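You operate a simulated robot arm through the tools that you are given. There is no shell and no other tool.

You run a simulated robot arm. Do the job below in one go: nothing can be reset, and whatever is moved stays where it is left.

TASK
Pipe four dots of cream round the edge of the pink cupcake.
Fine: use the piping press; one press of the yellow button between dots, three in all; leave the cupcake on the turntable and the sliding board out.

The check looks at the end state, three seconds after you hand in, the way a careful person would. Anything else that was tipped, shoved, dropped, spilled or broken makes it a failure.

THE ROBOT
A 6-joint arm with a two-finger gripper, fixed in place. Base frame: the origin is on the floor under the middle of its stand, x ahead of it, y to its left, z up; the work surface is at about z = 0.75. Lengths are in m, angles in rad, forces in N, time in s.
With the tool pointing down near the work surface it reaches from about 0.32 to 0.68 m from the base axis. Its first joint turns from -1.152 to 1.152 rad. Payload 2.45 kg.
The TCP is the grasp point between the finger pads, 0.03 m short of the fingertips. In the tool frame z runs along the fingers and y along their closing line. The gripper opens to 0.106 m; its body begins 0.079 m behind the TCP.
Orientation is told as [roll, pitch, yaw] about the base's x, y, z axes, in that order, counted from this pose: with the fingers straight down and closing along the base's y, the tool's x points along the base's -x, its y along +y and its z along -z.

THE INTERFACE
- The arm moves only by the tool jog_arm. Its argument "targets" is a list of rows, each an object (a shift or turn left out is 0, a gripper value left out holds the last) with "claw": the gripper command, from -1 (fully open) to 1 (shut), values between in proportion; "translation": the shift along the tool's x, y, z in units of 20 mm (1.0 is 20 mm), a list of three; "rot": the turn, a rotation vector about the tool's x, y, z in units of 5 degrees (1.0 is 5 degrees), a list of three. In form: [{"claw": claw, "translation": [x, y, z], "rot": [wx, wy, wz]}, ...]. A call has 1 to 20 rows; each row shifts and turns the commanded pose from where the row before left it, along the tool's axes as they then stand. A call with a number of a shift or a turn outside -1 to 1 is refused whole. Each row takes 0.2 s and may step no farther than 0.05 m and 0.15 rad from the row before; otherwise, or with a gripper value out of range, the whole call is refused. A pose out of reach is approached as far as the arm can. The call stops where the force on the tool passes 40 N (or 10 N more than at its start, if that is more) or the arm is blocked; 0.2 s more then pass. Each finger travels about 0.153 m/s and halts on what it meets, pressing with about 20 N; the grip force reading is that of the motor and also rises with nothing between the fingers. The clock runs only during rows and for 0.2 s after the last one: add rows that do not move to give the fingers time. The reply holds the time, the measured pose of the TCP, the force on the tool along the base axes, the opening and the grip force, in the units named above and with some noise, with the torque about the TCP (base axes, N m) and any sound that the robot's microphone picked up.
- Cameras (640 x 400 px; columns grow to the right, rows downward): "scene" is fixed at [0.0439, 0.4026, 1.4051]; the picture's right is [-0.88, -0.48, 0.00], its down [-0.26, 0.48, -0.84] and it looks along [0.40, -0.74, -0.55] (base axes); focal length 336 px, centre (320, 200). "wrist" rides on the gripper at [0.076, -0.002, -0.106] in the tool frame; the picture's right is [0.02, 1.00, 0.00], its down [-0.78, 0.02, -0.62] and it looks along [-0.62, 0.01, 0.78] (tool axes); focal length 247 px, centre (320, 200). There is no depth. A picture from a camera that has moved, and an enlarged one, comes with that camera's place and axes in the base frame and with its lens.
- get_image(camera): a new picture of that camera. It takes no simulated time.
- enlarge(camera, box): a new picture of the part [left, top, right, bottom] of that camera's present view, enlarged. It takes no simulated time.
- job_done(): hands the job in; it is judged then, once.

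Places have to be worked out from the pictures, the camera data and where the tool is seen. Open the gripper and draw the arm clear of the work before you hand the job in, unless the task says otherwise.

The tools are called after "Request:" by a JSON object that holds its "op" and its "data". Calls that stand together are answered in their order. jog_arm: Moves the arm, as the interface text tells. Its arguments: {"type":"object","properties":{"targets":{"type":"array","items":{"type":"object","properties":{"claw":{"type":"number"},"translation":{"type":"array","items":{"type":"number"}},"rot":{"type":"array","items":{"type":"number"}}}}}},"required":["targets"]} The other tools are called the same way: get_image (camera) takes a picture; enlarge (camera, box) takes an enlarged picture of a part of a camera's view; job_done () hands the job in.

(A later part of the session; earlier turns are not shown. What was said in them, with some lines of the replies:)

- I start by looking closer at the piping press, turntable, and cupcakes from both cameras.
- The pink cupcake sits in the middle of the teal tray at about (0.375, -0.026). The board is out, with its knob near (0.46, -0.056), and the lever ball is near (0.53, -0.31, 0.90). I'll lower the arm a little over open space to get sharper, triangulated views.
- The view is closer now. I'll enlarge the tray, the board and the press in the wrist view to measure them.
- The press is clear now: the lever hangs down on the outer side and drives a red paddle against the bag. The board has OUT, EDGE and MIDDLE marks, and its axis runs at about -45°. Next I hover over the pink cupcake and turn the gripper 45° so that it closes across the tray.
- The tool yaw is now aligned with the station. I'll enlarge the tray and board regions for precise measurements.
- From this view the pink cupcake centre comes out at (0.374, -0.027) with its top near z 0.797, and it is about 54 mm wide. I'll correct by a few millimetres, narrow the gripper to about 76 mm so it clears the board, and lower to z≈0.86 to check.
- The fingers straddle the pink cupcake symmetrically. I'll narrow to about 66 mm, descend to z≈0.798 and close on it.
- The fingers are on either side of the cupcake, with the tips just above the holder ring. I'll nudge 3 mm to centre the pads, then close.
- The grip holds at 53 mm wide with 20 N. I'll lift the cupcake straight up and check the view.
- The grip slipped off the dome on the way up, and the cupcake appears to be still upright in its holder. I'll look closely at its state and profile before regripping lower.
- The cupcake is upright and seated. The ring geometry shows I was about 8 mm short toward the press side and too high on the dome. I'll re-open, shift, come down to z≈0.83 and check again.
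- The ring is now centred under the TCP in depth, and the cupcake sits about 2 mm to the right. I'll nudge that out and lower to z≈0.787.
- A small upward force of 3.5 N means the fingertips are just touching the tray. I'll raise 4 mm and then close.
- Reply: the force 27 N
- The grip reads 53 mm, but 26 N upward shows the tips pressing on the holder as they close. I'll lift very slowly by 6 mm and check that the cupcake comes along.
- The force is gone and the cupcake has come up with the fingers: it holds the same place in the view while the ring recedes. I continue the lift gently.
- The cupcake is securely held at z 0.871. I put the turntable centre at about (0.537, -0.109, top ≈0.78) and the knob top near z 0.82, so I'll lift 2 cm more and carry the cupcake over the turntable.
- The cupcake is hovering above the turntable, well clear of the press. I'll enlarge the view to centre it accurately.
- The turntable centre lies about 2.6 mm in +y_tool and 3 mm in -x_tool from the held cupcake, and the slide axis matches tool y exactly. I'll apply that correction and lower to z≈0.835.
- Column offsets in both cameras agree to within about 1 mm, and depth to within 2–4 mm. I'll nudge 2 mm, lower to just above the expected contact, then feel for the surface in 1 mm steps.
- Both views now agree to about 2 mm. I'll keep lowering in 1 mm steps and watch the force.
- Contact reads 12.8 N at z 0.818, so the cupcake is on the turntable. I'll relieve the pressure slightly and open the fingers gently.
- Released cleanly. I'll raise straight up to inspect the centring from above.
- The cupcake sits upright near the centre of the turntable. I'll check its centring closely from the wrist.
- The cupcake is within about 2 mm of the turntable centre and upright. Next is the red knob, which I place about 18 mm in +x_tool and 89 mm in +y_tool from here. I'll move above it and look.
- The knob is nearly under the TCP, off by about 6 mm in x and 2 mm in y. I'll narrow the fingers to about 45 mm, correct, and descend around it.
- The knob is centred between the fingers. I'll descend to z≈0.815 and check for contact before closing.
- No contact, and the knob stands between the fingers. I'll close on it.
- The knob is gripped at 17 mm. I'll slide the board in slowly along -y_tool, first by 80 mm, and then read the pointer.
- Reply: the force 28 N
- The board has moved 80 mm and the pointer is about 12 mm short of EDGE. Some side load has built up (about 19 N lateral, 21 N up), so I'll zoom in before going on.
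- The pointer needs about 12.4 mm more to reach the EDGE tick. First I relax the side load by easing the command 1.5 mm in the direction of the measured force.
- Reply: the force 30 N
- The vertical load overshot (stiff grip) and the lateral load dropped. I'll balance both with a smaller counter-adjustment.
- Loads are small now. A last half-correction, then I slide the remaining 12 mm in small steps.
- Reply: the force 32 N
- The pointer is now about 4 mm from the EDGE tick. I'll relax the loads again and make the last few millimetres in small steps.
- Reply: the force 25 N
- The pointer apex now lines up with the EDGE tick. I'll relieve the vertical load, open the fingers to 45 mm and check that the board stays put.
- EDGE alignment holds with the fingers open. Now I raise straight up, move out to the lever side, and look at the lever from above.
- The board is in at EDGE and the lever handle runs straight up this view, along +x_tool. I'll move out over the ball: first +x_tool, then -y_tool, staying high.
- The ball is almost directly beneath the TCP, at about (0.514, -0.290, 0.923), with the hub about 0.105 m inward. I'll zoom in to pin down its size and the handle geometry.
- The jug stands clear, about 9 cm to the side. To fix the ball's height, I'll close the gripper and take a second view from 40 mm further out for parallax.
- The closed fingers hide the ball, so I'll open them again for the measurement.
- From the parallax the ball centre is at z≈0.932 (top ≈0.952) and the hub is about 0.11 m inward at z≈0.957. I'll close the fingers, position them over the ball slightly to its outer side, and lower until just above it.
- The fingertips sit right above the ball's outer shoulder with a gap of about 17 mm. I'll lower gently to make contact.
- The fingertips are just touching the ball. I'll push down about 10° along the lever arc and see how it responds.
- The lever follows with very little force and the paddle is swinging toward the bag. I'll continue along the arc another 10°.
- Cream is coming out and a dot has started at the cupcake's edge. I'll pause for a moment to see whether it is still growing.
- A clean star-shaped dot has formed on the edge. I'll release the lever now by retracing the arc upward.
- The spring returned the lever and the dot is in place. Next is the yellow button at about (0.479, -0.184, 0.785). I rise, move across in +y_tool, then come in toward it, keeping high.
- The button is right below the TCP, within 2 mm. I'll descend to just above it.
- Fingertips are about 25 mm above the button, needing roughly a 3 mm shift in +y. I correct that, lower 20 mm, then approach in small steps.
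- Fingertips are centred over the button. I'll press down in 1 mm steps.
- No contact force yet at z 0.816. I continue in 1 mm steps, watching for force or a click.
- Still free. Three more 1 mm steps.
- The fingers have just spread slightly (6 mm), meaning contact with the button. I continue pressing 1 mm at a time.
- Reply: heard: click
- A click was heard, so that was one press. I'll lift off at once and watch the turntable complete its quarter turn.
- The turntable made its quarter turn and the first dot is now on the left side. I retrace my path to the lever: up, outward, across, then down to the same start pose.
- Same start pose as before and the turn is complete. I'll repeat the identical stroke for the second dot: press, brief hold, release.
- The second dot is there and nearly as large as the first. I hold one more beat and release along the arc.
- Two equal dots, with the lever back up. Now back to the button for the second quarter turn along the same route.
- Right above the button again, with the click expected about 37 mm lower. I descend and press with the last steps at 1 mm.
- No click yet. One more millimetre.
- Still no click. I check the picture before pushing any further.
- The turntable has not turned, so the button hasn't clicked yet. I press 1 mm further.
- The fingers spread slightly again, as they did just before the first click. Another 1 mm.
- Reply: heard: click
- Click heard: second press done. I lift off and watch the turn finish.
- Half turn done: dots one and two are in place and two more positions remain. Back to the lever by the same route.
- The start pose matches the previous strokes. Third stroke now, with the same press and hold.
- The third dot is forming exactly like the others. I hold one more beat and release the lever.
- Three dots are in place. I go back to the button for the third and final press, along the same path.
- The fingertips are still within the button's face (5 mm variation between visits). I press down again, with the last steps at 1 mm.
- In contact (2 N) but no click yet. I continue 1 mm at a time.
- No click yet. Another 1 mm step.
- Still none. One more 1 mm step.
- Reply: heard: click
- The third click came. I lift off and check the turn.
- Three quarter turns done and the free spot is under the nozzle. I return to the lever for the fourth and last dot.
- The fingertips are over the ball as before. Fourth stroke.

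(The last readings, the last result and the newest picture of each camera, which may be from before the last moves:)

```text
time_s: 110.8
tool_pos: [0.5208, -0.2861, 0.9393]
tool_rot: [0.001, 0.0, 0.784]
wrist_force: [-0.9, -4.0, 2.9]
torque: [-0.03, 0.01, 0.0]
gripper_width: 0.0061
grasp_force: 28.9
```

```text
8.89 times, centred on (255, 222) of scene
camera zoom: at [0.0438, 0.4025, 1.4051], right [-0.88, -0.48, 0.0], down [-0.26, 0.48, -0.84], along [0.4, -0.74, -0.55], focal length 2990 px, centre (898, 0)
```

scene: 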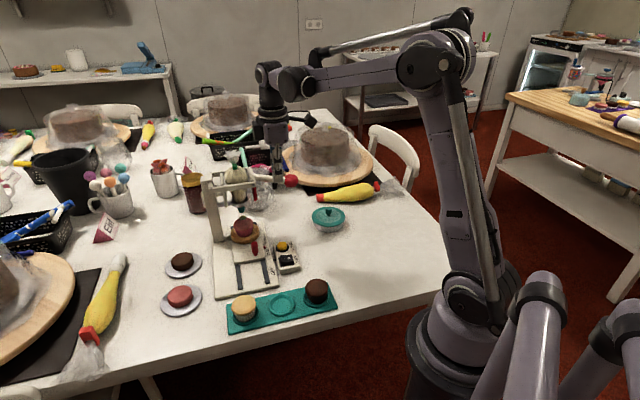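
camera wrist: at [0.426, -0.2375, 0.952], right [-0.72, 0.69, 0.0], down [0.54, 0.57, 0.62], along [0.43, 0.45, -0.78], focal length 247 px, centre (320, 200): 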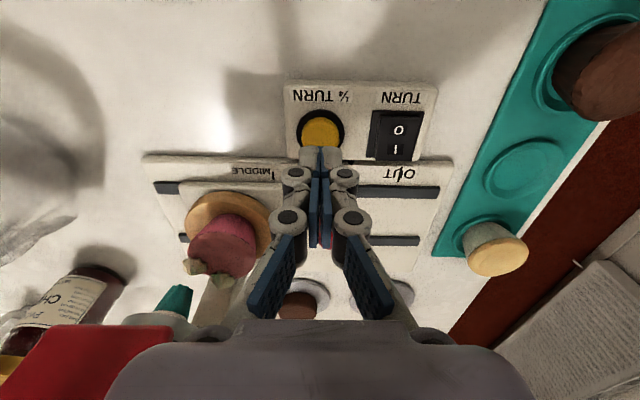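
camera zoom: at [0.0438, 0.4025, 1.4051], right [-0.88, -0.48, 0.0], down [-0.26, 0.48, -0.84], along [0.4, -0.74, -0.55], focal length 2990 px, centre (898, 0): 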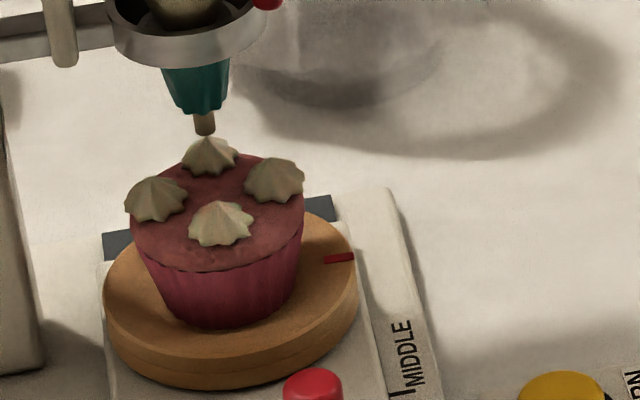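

The fourth dot is on. One more beat, then I release the lever.

Request:
{"op": "jog_arm", "data": {"targets": [{"claw": 1.0}, {"translation": [0.25, 0, -0.42]}, {"translation": [0.22, 0, -0.44]}, {"translation": [0.18, 0, -0.46]}, {"translation": [0.13, 0, -0.48]}, {"translation": [0, 0, -0.3]}, {"translation": [0, 0, 0]}]}}

Request:
{"op": "enlarge", "data": {"camera": "scene", "box": [230, 200, 280, 245]}}

Request:
{"op": "enlarge", "data": {"camera": "scene", "box": [200, 130, 320, 210]}}

```text
time_s: 112.4
tool_pos: [0.5104, -0.299, 0.9804]
tool_rot: [0.0, 0.0, 0.784]
wrist_force: [0.4, -0.2, -0.2]
torque: [0.0, 0.01, 0.0]
gripper_width: 0.0002
grasp_force: 28.8
```

```text
8.89 times, centred on (255, 222) of scene
camera zoom: at [0.0439, 0.4026, 1.4051], right [-0.88, -0.48, 0.0], down [-0.26, 0.48, -0.84], along [0.4, -0.74, -0.55], focal length 2990 px, centre (898, 0)
```

zoom: 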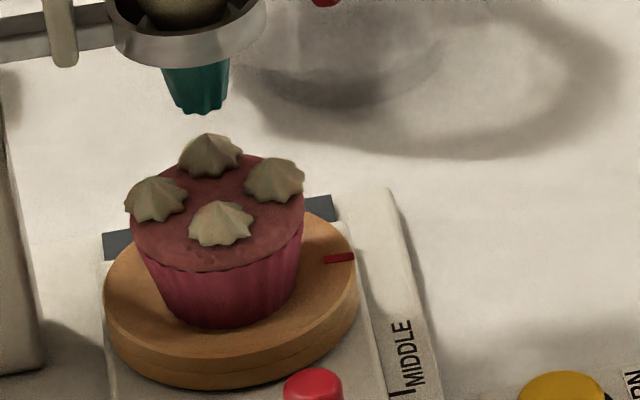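

```text
5.00 times, centred on (260, 170) of scene
camera zoom: at [0.0439, 0.4026, 1.4051], right [-0.88, -0.48, 0.0], down [-0.26, 0.48, -0.84], along [0.4, -0.74, -0.55], focal length 1682 px, centre (620, 350)
```

zoom: 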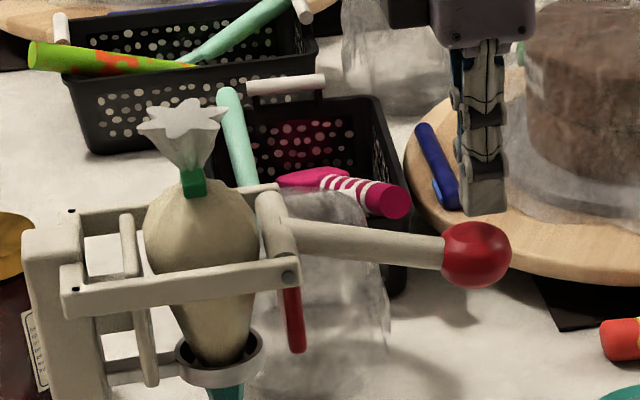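

All four dots are on the edge and the lever is up. Now I return over the red knob, reversing my earlier route, with the gripper opened to 45 mm.

Request:
{"op": "jog_arm", "data": {"targets": [{"claw": 1.0, "translation": [0, 0, -0.675]}, {"translation": [0, 0, -0.675]}, {"translation": [0, 0.94, 0]}, {"translation": [0, 0.94, 0]}, {"translation": [0, 0.94, 0]}, {"translation": [0, 0.94, 0]}, {"translation": [0, 0.94, 0]}, {"translation": [0, 0.94, 0]}, {"claw": 0.15, "translation": [-0.84, 0, 0]}, {"translation": [-0.84, 0, 0]}, {"translation": [-0.84, 0, 0]}, {"translation": [-0.84, 0, 0]}, {"translation": [-0.84, 0, 0]}, {"translation": [-0.84, 0, 0]}, {"translation": [-0.84, 0, 0]}, {"translation": [-0.835, 0, 0]}, {"translation": [0, 0, 0]}]}}

Request:
{"op": "get_image", "data": {"camera": "wrist"}}

Request:
{"op": "get_image", "data": {"camera": "scene"}}

```text
time_s: 116.0
tool_pos: [0.5233, -0.1244, 1.0068]
tool_rot: [-0.001, 0.0, 0.784]
wrist_force: [1.0, -0.6, -1.0]
torque: [-0.02, -0.02, 0.01]
gripper_width: 0.0449
grasp_force: 0.1
```

```text
taken
camera wrist: at [0.4702, -0.1784, 1.1133], right [-0.72, 0.69, 0.0], down [0.54, 0.57, 0.62], along [0.43, 0.45, -0.78], focal length 247 px, centre (320, 200)
```

wrist: 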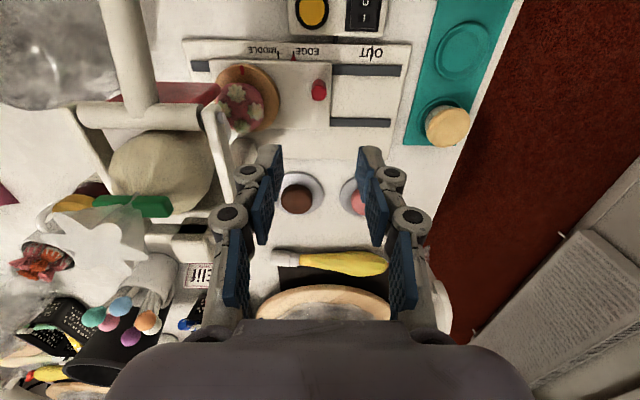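

```text
taken
```

scene: 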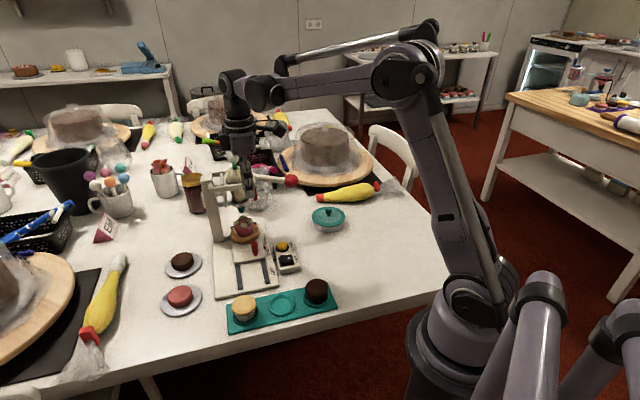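

The knob sits straight below the fingers. I'll descend most of the way and check.

Request:
{"op": "jog_arm", "data": {"targets": [{"claw": 0.15, "translation": [0, 0, 0.925]}, {"translation": [0, 0, 0.925]}, {"translation": [0, 0, 0.925]}, {"translation": [0, 0, 0.925]}, {"translation": [0, 0, 0.925]}, {"translation": [0, 0, 0.925]}, {"translation": [0, 0, 0.925]}, {"translation": [0, 0, 0.925]}, {"translation": [0, 0, 0]}]}}

Request:
{"op": "get_image", "data": {"camera": "wrist"}}

```text
time_s: 118.0
tool_pos: [0.5247, -0.1232, 0.8594]
tool_rot: [0.001, -0.001, 0.786]
wrist_force: [1.0, 0.0, -0.4]
torque: [-0.02, 0.01, 0.0]
gripper_width: 0.0452
grasp_force: 0.1
```

```text
taken
camera wrist: at [0.4713, -0.1786, 0.9651], right [-0.72, 0.69, 0.0], down [0.54, 0.57, 0.62], along [0.43, 0.45, -0.78], focal length 247 px, centre (320, 200)
```

wrist: 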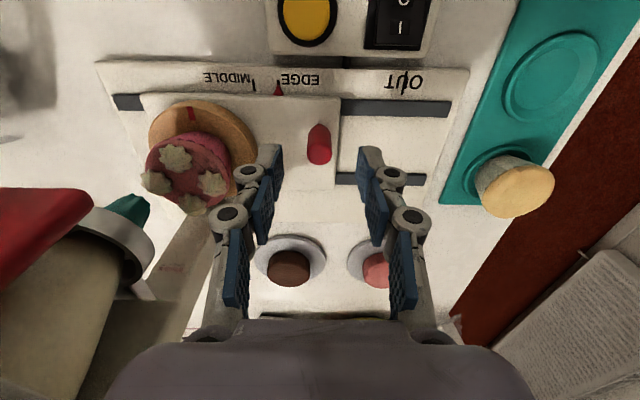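

The knob is centred between the fingers. Final descent and close on it.

Request:
{"op": "jog_arm", "data": {"targets": [{"claw": 0.15, "translation": [0.05, 0, 0.7]}, {"translation": [0, 0, 0.7]}, {"translation": [0, 0, 0.7]}, {"translation": [0, 0, 0]}, {"claw": 0.5}, {"claw": 1.0}, {"claw": 1.0}, {"claw": 1.0}]}}

Request:
{"op": "get_image", "data": {"camera": "wrist"}}

```text
time_s: 119.8
tool_pos: [0.5232, -0.1248, 0.8178]
tool_rot: [-0.001, 0.0, 0.784]
wrist_force: [2.9, -2.6, -2.1]
torque: [0.04, -0.16, -0.03]
gripper_width: 0.0172
grasp_force: 43.0
```

```text
taken
camera wrist: at [0.4695, -0.1789, 0.9244], right [-0.72, 0.69, 0.0], down [0.54, 0.57, 0.62], along [0.43, 0.45, -0.78], focal length 247 px, centre (320, 200)
```

wrist: 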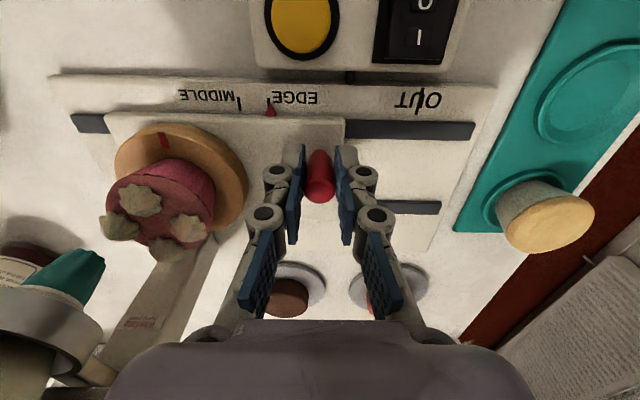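

The knob is gripped. For the way out I loosen slightly to cage it (24 mm), so the fingers push it without side load, and slide outward slowly.

Request:
{"op": "jog_arm", "data": {"targets": [{"claw": 0.55}, {"claw": 0.55}, {"translation": [0, 0.1, 0]}, {"translation": [0, 0.2, 0]}, {"translation": [0, 0.25, 0]}, {"translation": [0, 0.25, 0]}, {"translation": [0, 0.25, 0]}, {"translation": [0, 0.25, 0]}, {"translation": [0, 0.25, 0]}, {"translation": [0, 0.25, 0]}, {"translation": [0, 0.25, 0]}, {"translation": [0, 0.25, 0]}, {"translation": [0, 0.2, 0]}, {"translation": [0, 0.1, 0]}, {"translation": [0, 0, 0]}]}}

Request:
{"op": "get_image", "data": {"camera": "wrist"}}

Request:
{"op": "enlarge", "data": {"camera": "scene", "box": [205, 190, 305, 270]}}

```text
time_s: 123.0
tool_pos: [0.4858, -0.0861, 0.8181]
tool_rot: [-0.001, 0.0, 0.786]
wrist_force: [1.4, -1.3, -1.0]
torque: [-0.02, 0.0, -0.03]
gripper_width: 0.0244
grasp_force: 0.6
```

```text
taken
camera wrist: at [0.4332, -0.1415, 0.9235], right [-0.72, 0.69, 0.0], down [0.54, 0.57, 0.62], along [0.43, 0.45, -0.78], focal length 247 px, centre (320, 200)
```

wrist: 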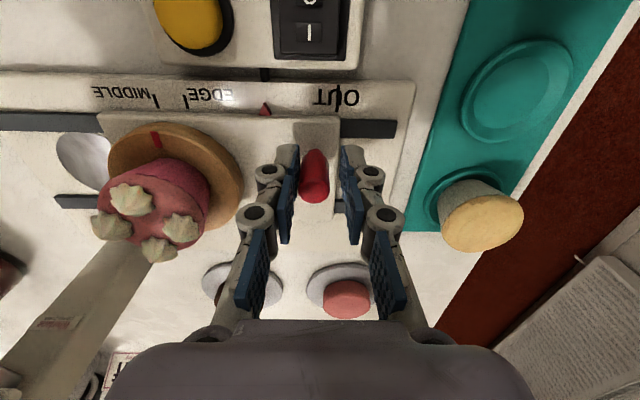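

```text
5.00 times, centred on (255, 230) of scene
camera zoom: at [0.0439, 0.4026, 1.4051], right [-0.88, -0.48, 0.0], down [-0.26, 0.48, -0.84], along [0.4, -0.74, -0.55], focal length 1682 px, centre (645, 50)
```

zoom: 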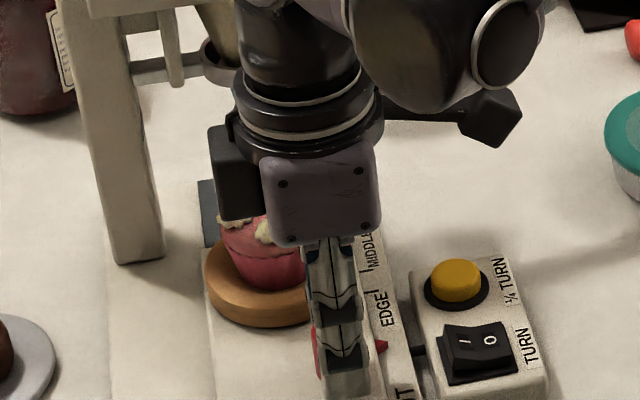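

Caging works with negligible force. The pointer is halfway with about 42 mm to go, so I continue 36 mm and then creep.

Request:
{"op": "jog_arm", "data": {"targets": [{"claw": 0.55, "translation": [0, 0.1, 0]}, {"translation": [0, 0.2, 0]}, {"translation": [0, 0.25, 0]}, {"translation": [0, 0.25, 0]}, {"translation": [0, 0.25, 0]}, {"translation": [0, 0.25, 0]}, {"translation": [0, 0.2, 0]}, {"translation": [0, 0.15, 0]}, {"translation": [0, 0.1, 0]}, {"translation": [0, 0.05, 0]}, {"translation": [0, 0, 0]}]}}

Request:
{"op": "enlarge", "data": {"camera": "wrist", "box": [80, 50, 380, 240]}}

```text
time_s: 125.4
tool_pos: [0.4605, -0.062, 0.8169]
tool_rot: [0.001, -0.002, 0.784]
wrist_force: [0.7, -1.1, -0.7]
torque: [0.0, -0.01, 0.0]
gripper_width: 0.0244
grasp_force: 0.8
```

```text
2.11 times, centred on (230, 145) of wrist
camera zoom: at [0.4072, -0.1164, 0.9234], right [-0.72, 0.69, 0.0], down [0.54, 0.57, 0.62], along [0.43, 0.45, -0.78], focal length 520 px, centre (510, 316)
```

zoom: 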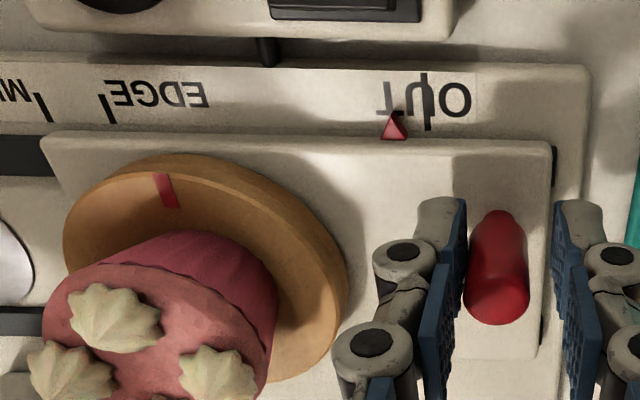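

About 10 mm remains to the OUT tick. I creep the rest.

Request:
{"op": "jog_arm", "data": {"targets": [{"claw": 0.55, "translation": [0, 0.1, 0]}, {"translation": [0, 0.1, 0]}, {"translation": [0, 0.1, 0]}, {"translation": [0, 0.1, 0]}, {"translation": [0, 0.05, 0]}, {"translation": [0, 0, 0]}]}}

Request:
{"op": "enlarge", "data": {"camera": "wrist", "box": [80, 50, 380, 240]}}

```text
time_s: 126.8
tool_pos: [0.4545, -0.0568, 0.8183]
tool_rot: [-0.001, 0.0, 0.786]
wrist_force: [-0.2, -0.4, -0.5]
torque: [0.0, 0.01, 0.0]
gripper_width: 0.0238
grasp_force: 0.0
```

```text
2.11 times, centred on (230, 145) of wrist
camera zoom: at [0.4017, -0.1115, 0.9242], right [-0.72, 0.69, 0.0], down [0.54, 0.57, 0.62], along [0.43, 0.45, -0.78], focal length 520 px, centre (510, 316)
```

zoom: 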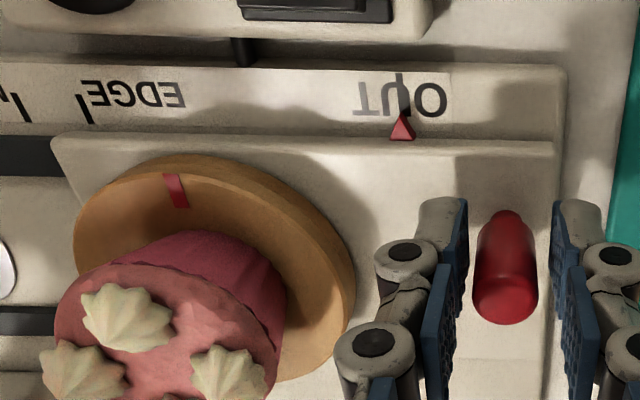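

The pointer sits on the OUT tick and seems to have snapped there by itself. I'll open the fingers a little and rise straight up.

Request:
{"op": "jog_arm", "data": {"targets": [{"claw": 0.2}, {"claw": 0.2}, {"translation": [0, 0, -0.5]}, {"translation": [0, 0, -1]}, {"translation": [0, 0, -1]}, {"translation": [0, 0, -1]}, {"translation": [0, 0, -1]}, {"translation": [0, 0, -1]}, {"translation": [0, 0, -1]}, {"translation": [0, 0, -1]}, {"translation": [0, 0, 0]}]}}

Request:
{"op": "get_image", "data": {"camera": "wrist"}}

Request:
{"op": "enlarge", "data": {"camera": "scene", "box": [205, 190, 325, 290]}}

```text
time_s: 129.2
tool_pos: [0.4563, -0.056, 0.9671]
tool_rot: [0.0, 0.0, 0.786]
wrist_force: [0.6, 0.7, -0.3]
torque: [0.01, 0.0, 0.01]
gripper_width: 0.0429
grasp_force: 0.1
```

```text
taken
camera wrist: at [0.4024, -0.1107, 1.0745], right [-0.72, 0.69, 0.0], down [0.54, 0.57, 0.62], along [0.43, 0.45, -0.78], focal length 247 px, centre (320, 200)
```

wrist: 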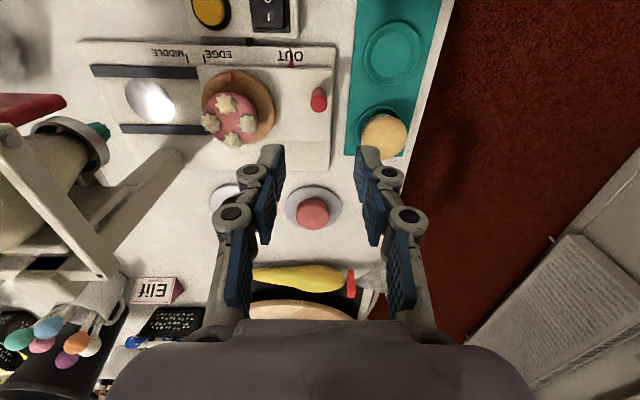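

```text
4.00 times, centred on (265, 240) of scene
camera zoom: at [0.0439, 0.4026, 1.4051], right [-0.88, -0.48, 0.0], down [-0.26, 0.48, -0.84], along [0.4, -0.74, -0.55], focal length 1345 px, centre (540, 40)
```

zoom: 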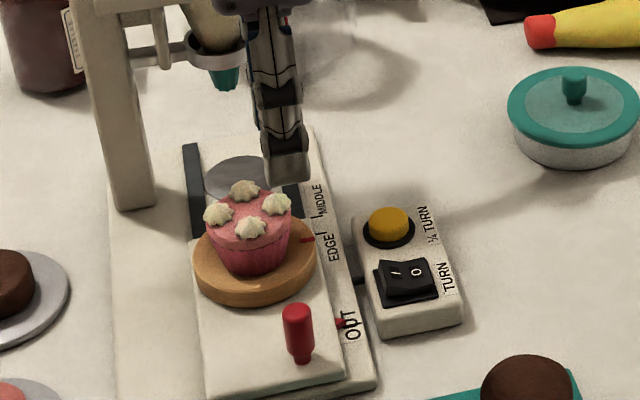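

The cupcake has four even dots, the board is out, and nothing else seems disturbed. I'll draw the arm up and back, open the gripper fully, and take final pictures.

Request:
{"op": "jog_arm", "data": {"targets": [{"claw": 0.2, "translation": [0, 0, -1]}, {"translation": [0, 0, -1]}, {"translation": [0, 0, -1]}, {"translation": [0, 0, -1]}, {"translation": [0, 0, -1]}, {"claw": -1, "translation": [0, 0, -1]}, {"translation": [0, 0, -1]}, {"translation": [0, 0, -1]}, {"translation": [0, 0, -1]}, {"translation": [0, 0, -1]}, {"translation": [0.9, 0, 0]}, {"translation": [0.9, 0, 0]}, {"translation": [0.9, 0, 0]}, {"translation": [0.9, 0, 0]}, {"translation": [0, 0, 0]}]}}

Request:
{"op": "get_image", "data": {"camera": "scene"}}

Request:
{"op": "enlarge", "data": {"camera": "scene", "box": [205, 150, 345, 290]}}

Request:
{"op": "get_image", "data": {"camera": "wrist"}}

```text
time_s: 132.4
tool_pos: [0.4041, -0.1059, 1.1671]
tool_rot: [0.001, 0.001, 0.786]
wrist_force: [0.6, -0.5, 0.6]
torque: [0.01, 0.01, 0.01]
gripper_width: 0.1059
grasp_force: 0.1
```

```text
taken
```

scene: 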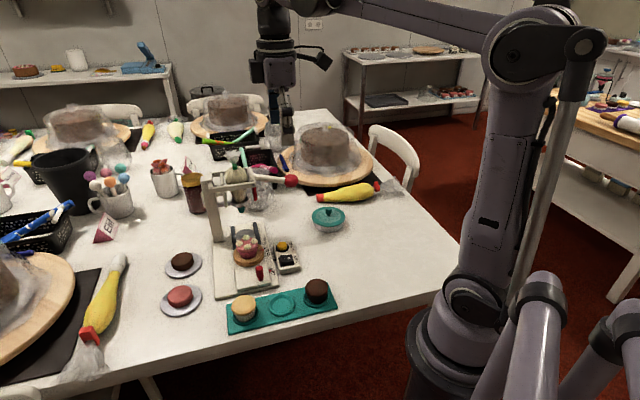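

```text
2.86 times, centred on (275, 220) of scene
camera zoom: at [0.0439, 0.4026, 1.4051], right [-0.88, -0.48, 0.0], down [-0.26, 0.48, -0.84], along [0.4, -0.74, -0.55], focal length 961 px, centre (449, 143)
```

zoom: 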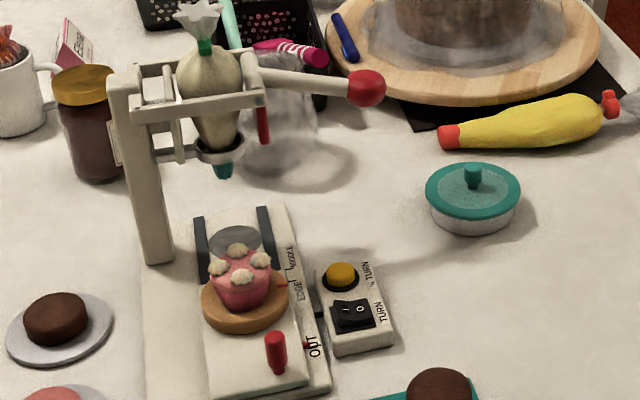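

```text
taken
camera wrist: at [0.3498, -0.1605, 1.2729], right [-0.72, 0.69, 0.0], down [0.54, 0.57, 0.62], along [0.43, 0.45, -0.78], focal length 247 px, centre (320, 200)
```

wrist: 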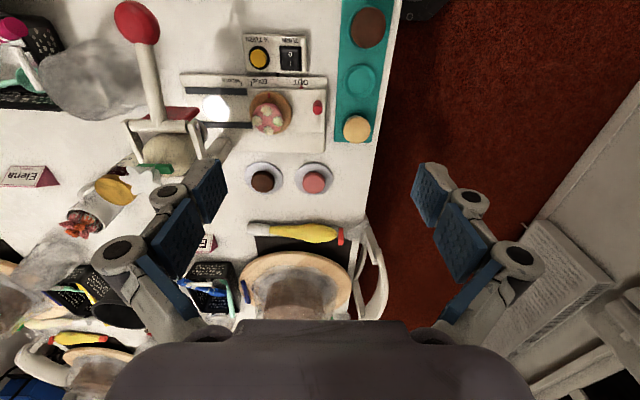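

The final pictures show the pink cupcake upright on the turntable with four cream dots. The board is at OUT, the lever is up, the button was pressed three times, and everything else is where it was. The gripper is open and the arm is clear, so I hand in.

Request:
{"op": "job_done", "data": {}}

```text
The job is handed in.
```

The pink cupcake now has four cream dots evenly spaced round its edge, and I've handed the job in.

- **Dots:** I made all four with the piping press lever, the board set at the EDGE mark. They look the same size.
- **Button:** I pressed the yellow button three times, once between each pair of dots. A click was heard each time, and the turntable made a quarter turn after each one.
- **End state:** The cupcake is upright on the turntable, about 2 mm off centre. The sliding board is back at OUT, and the lever is up. The gripper is open and the arm is clear.

On the first pick-up the gripper slipped off the cupcake. It stayed upright in its holder, and the second grip, lower down, held. In the final pictures nothing else looks tipped, moved or spilled.
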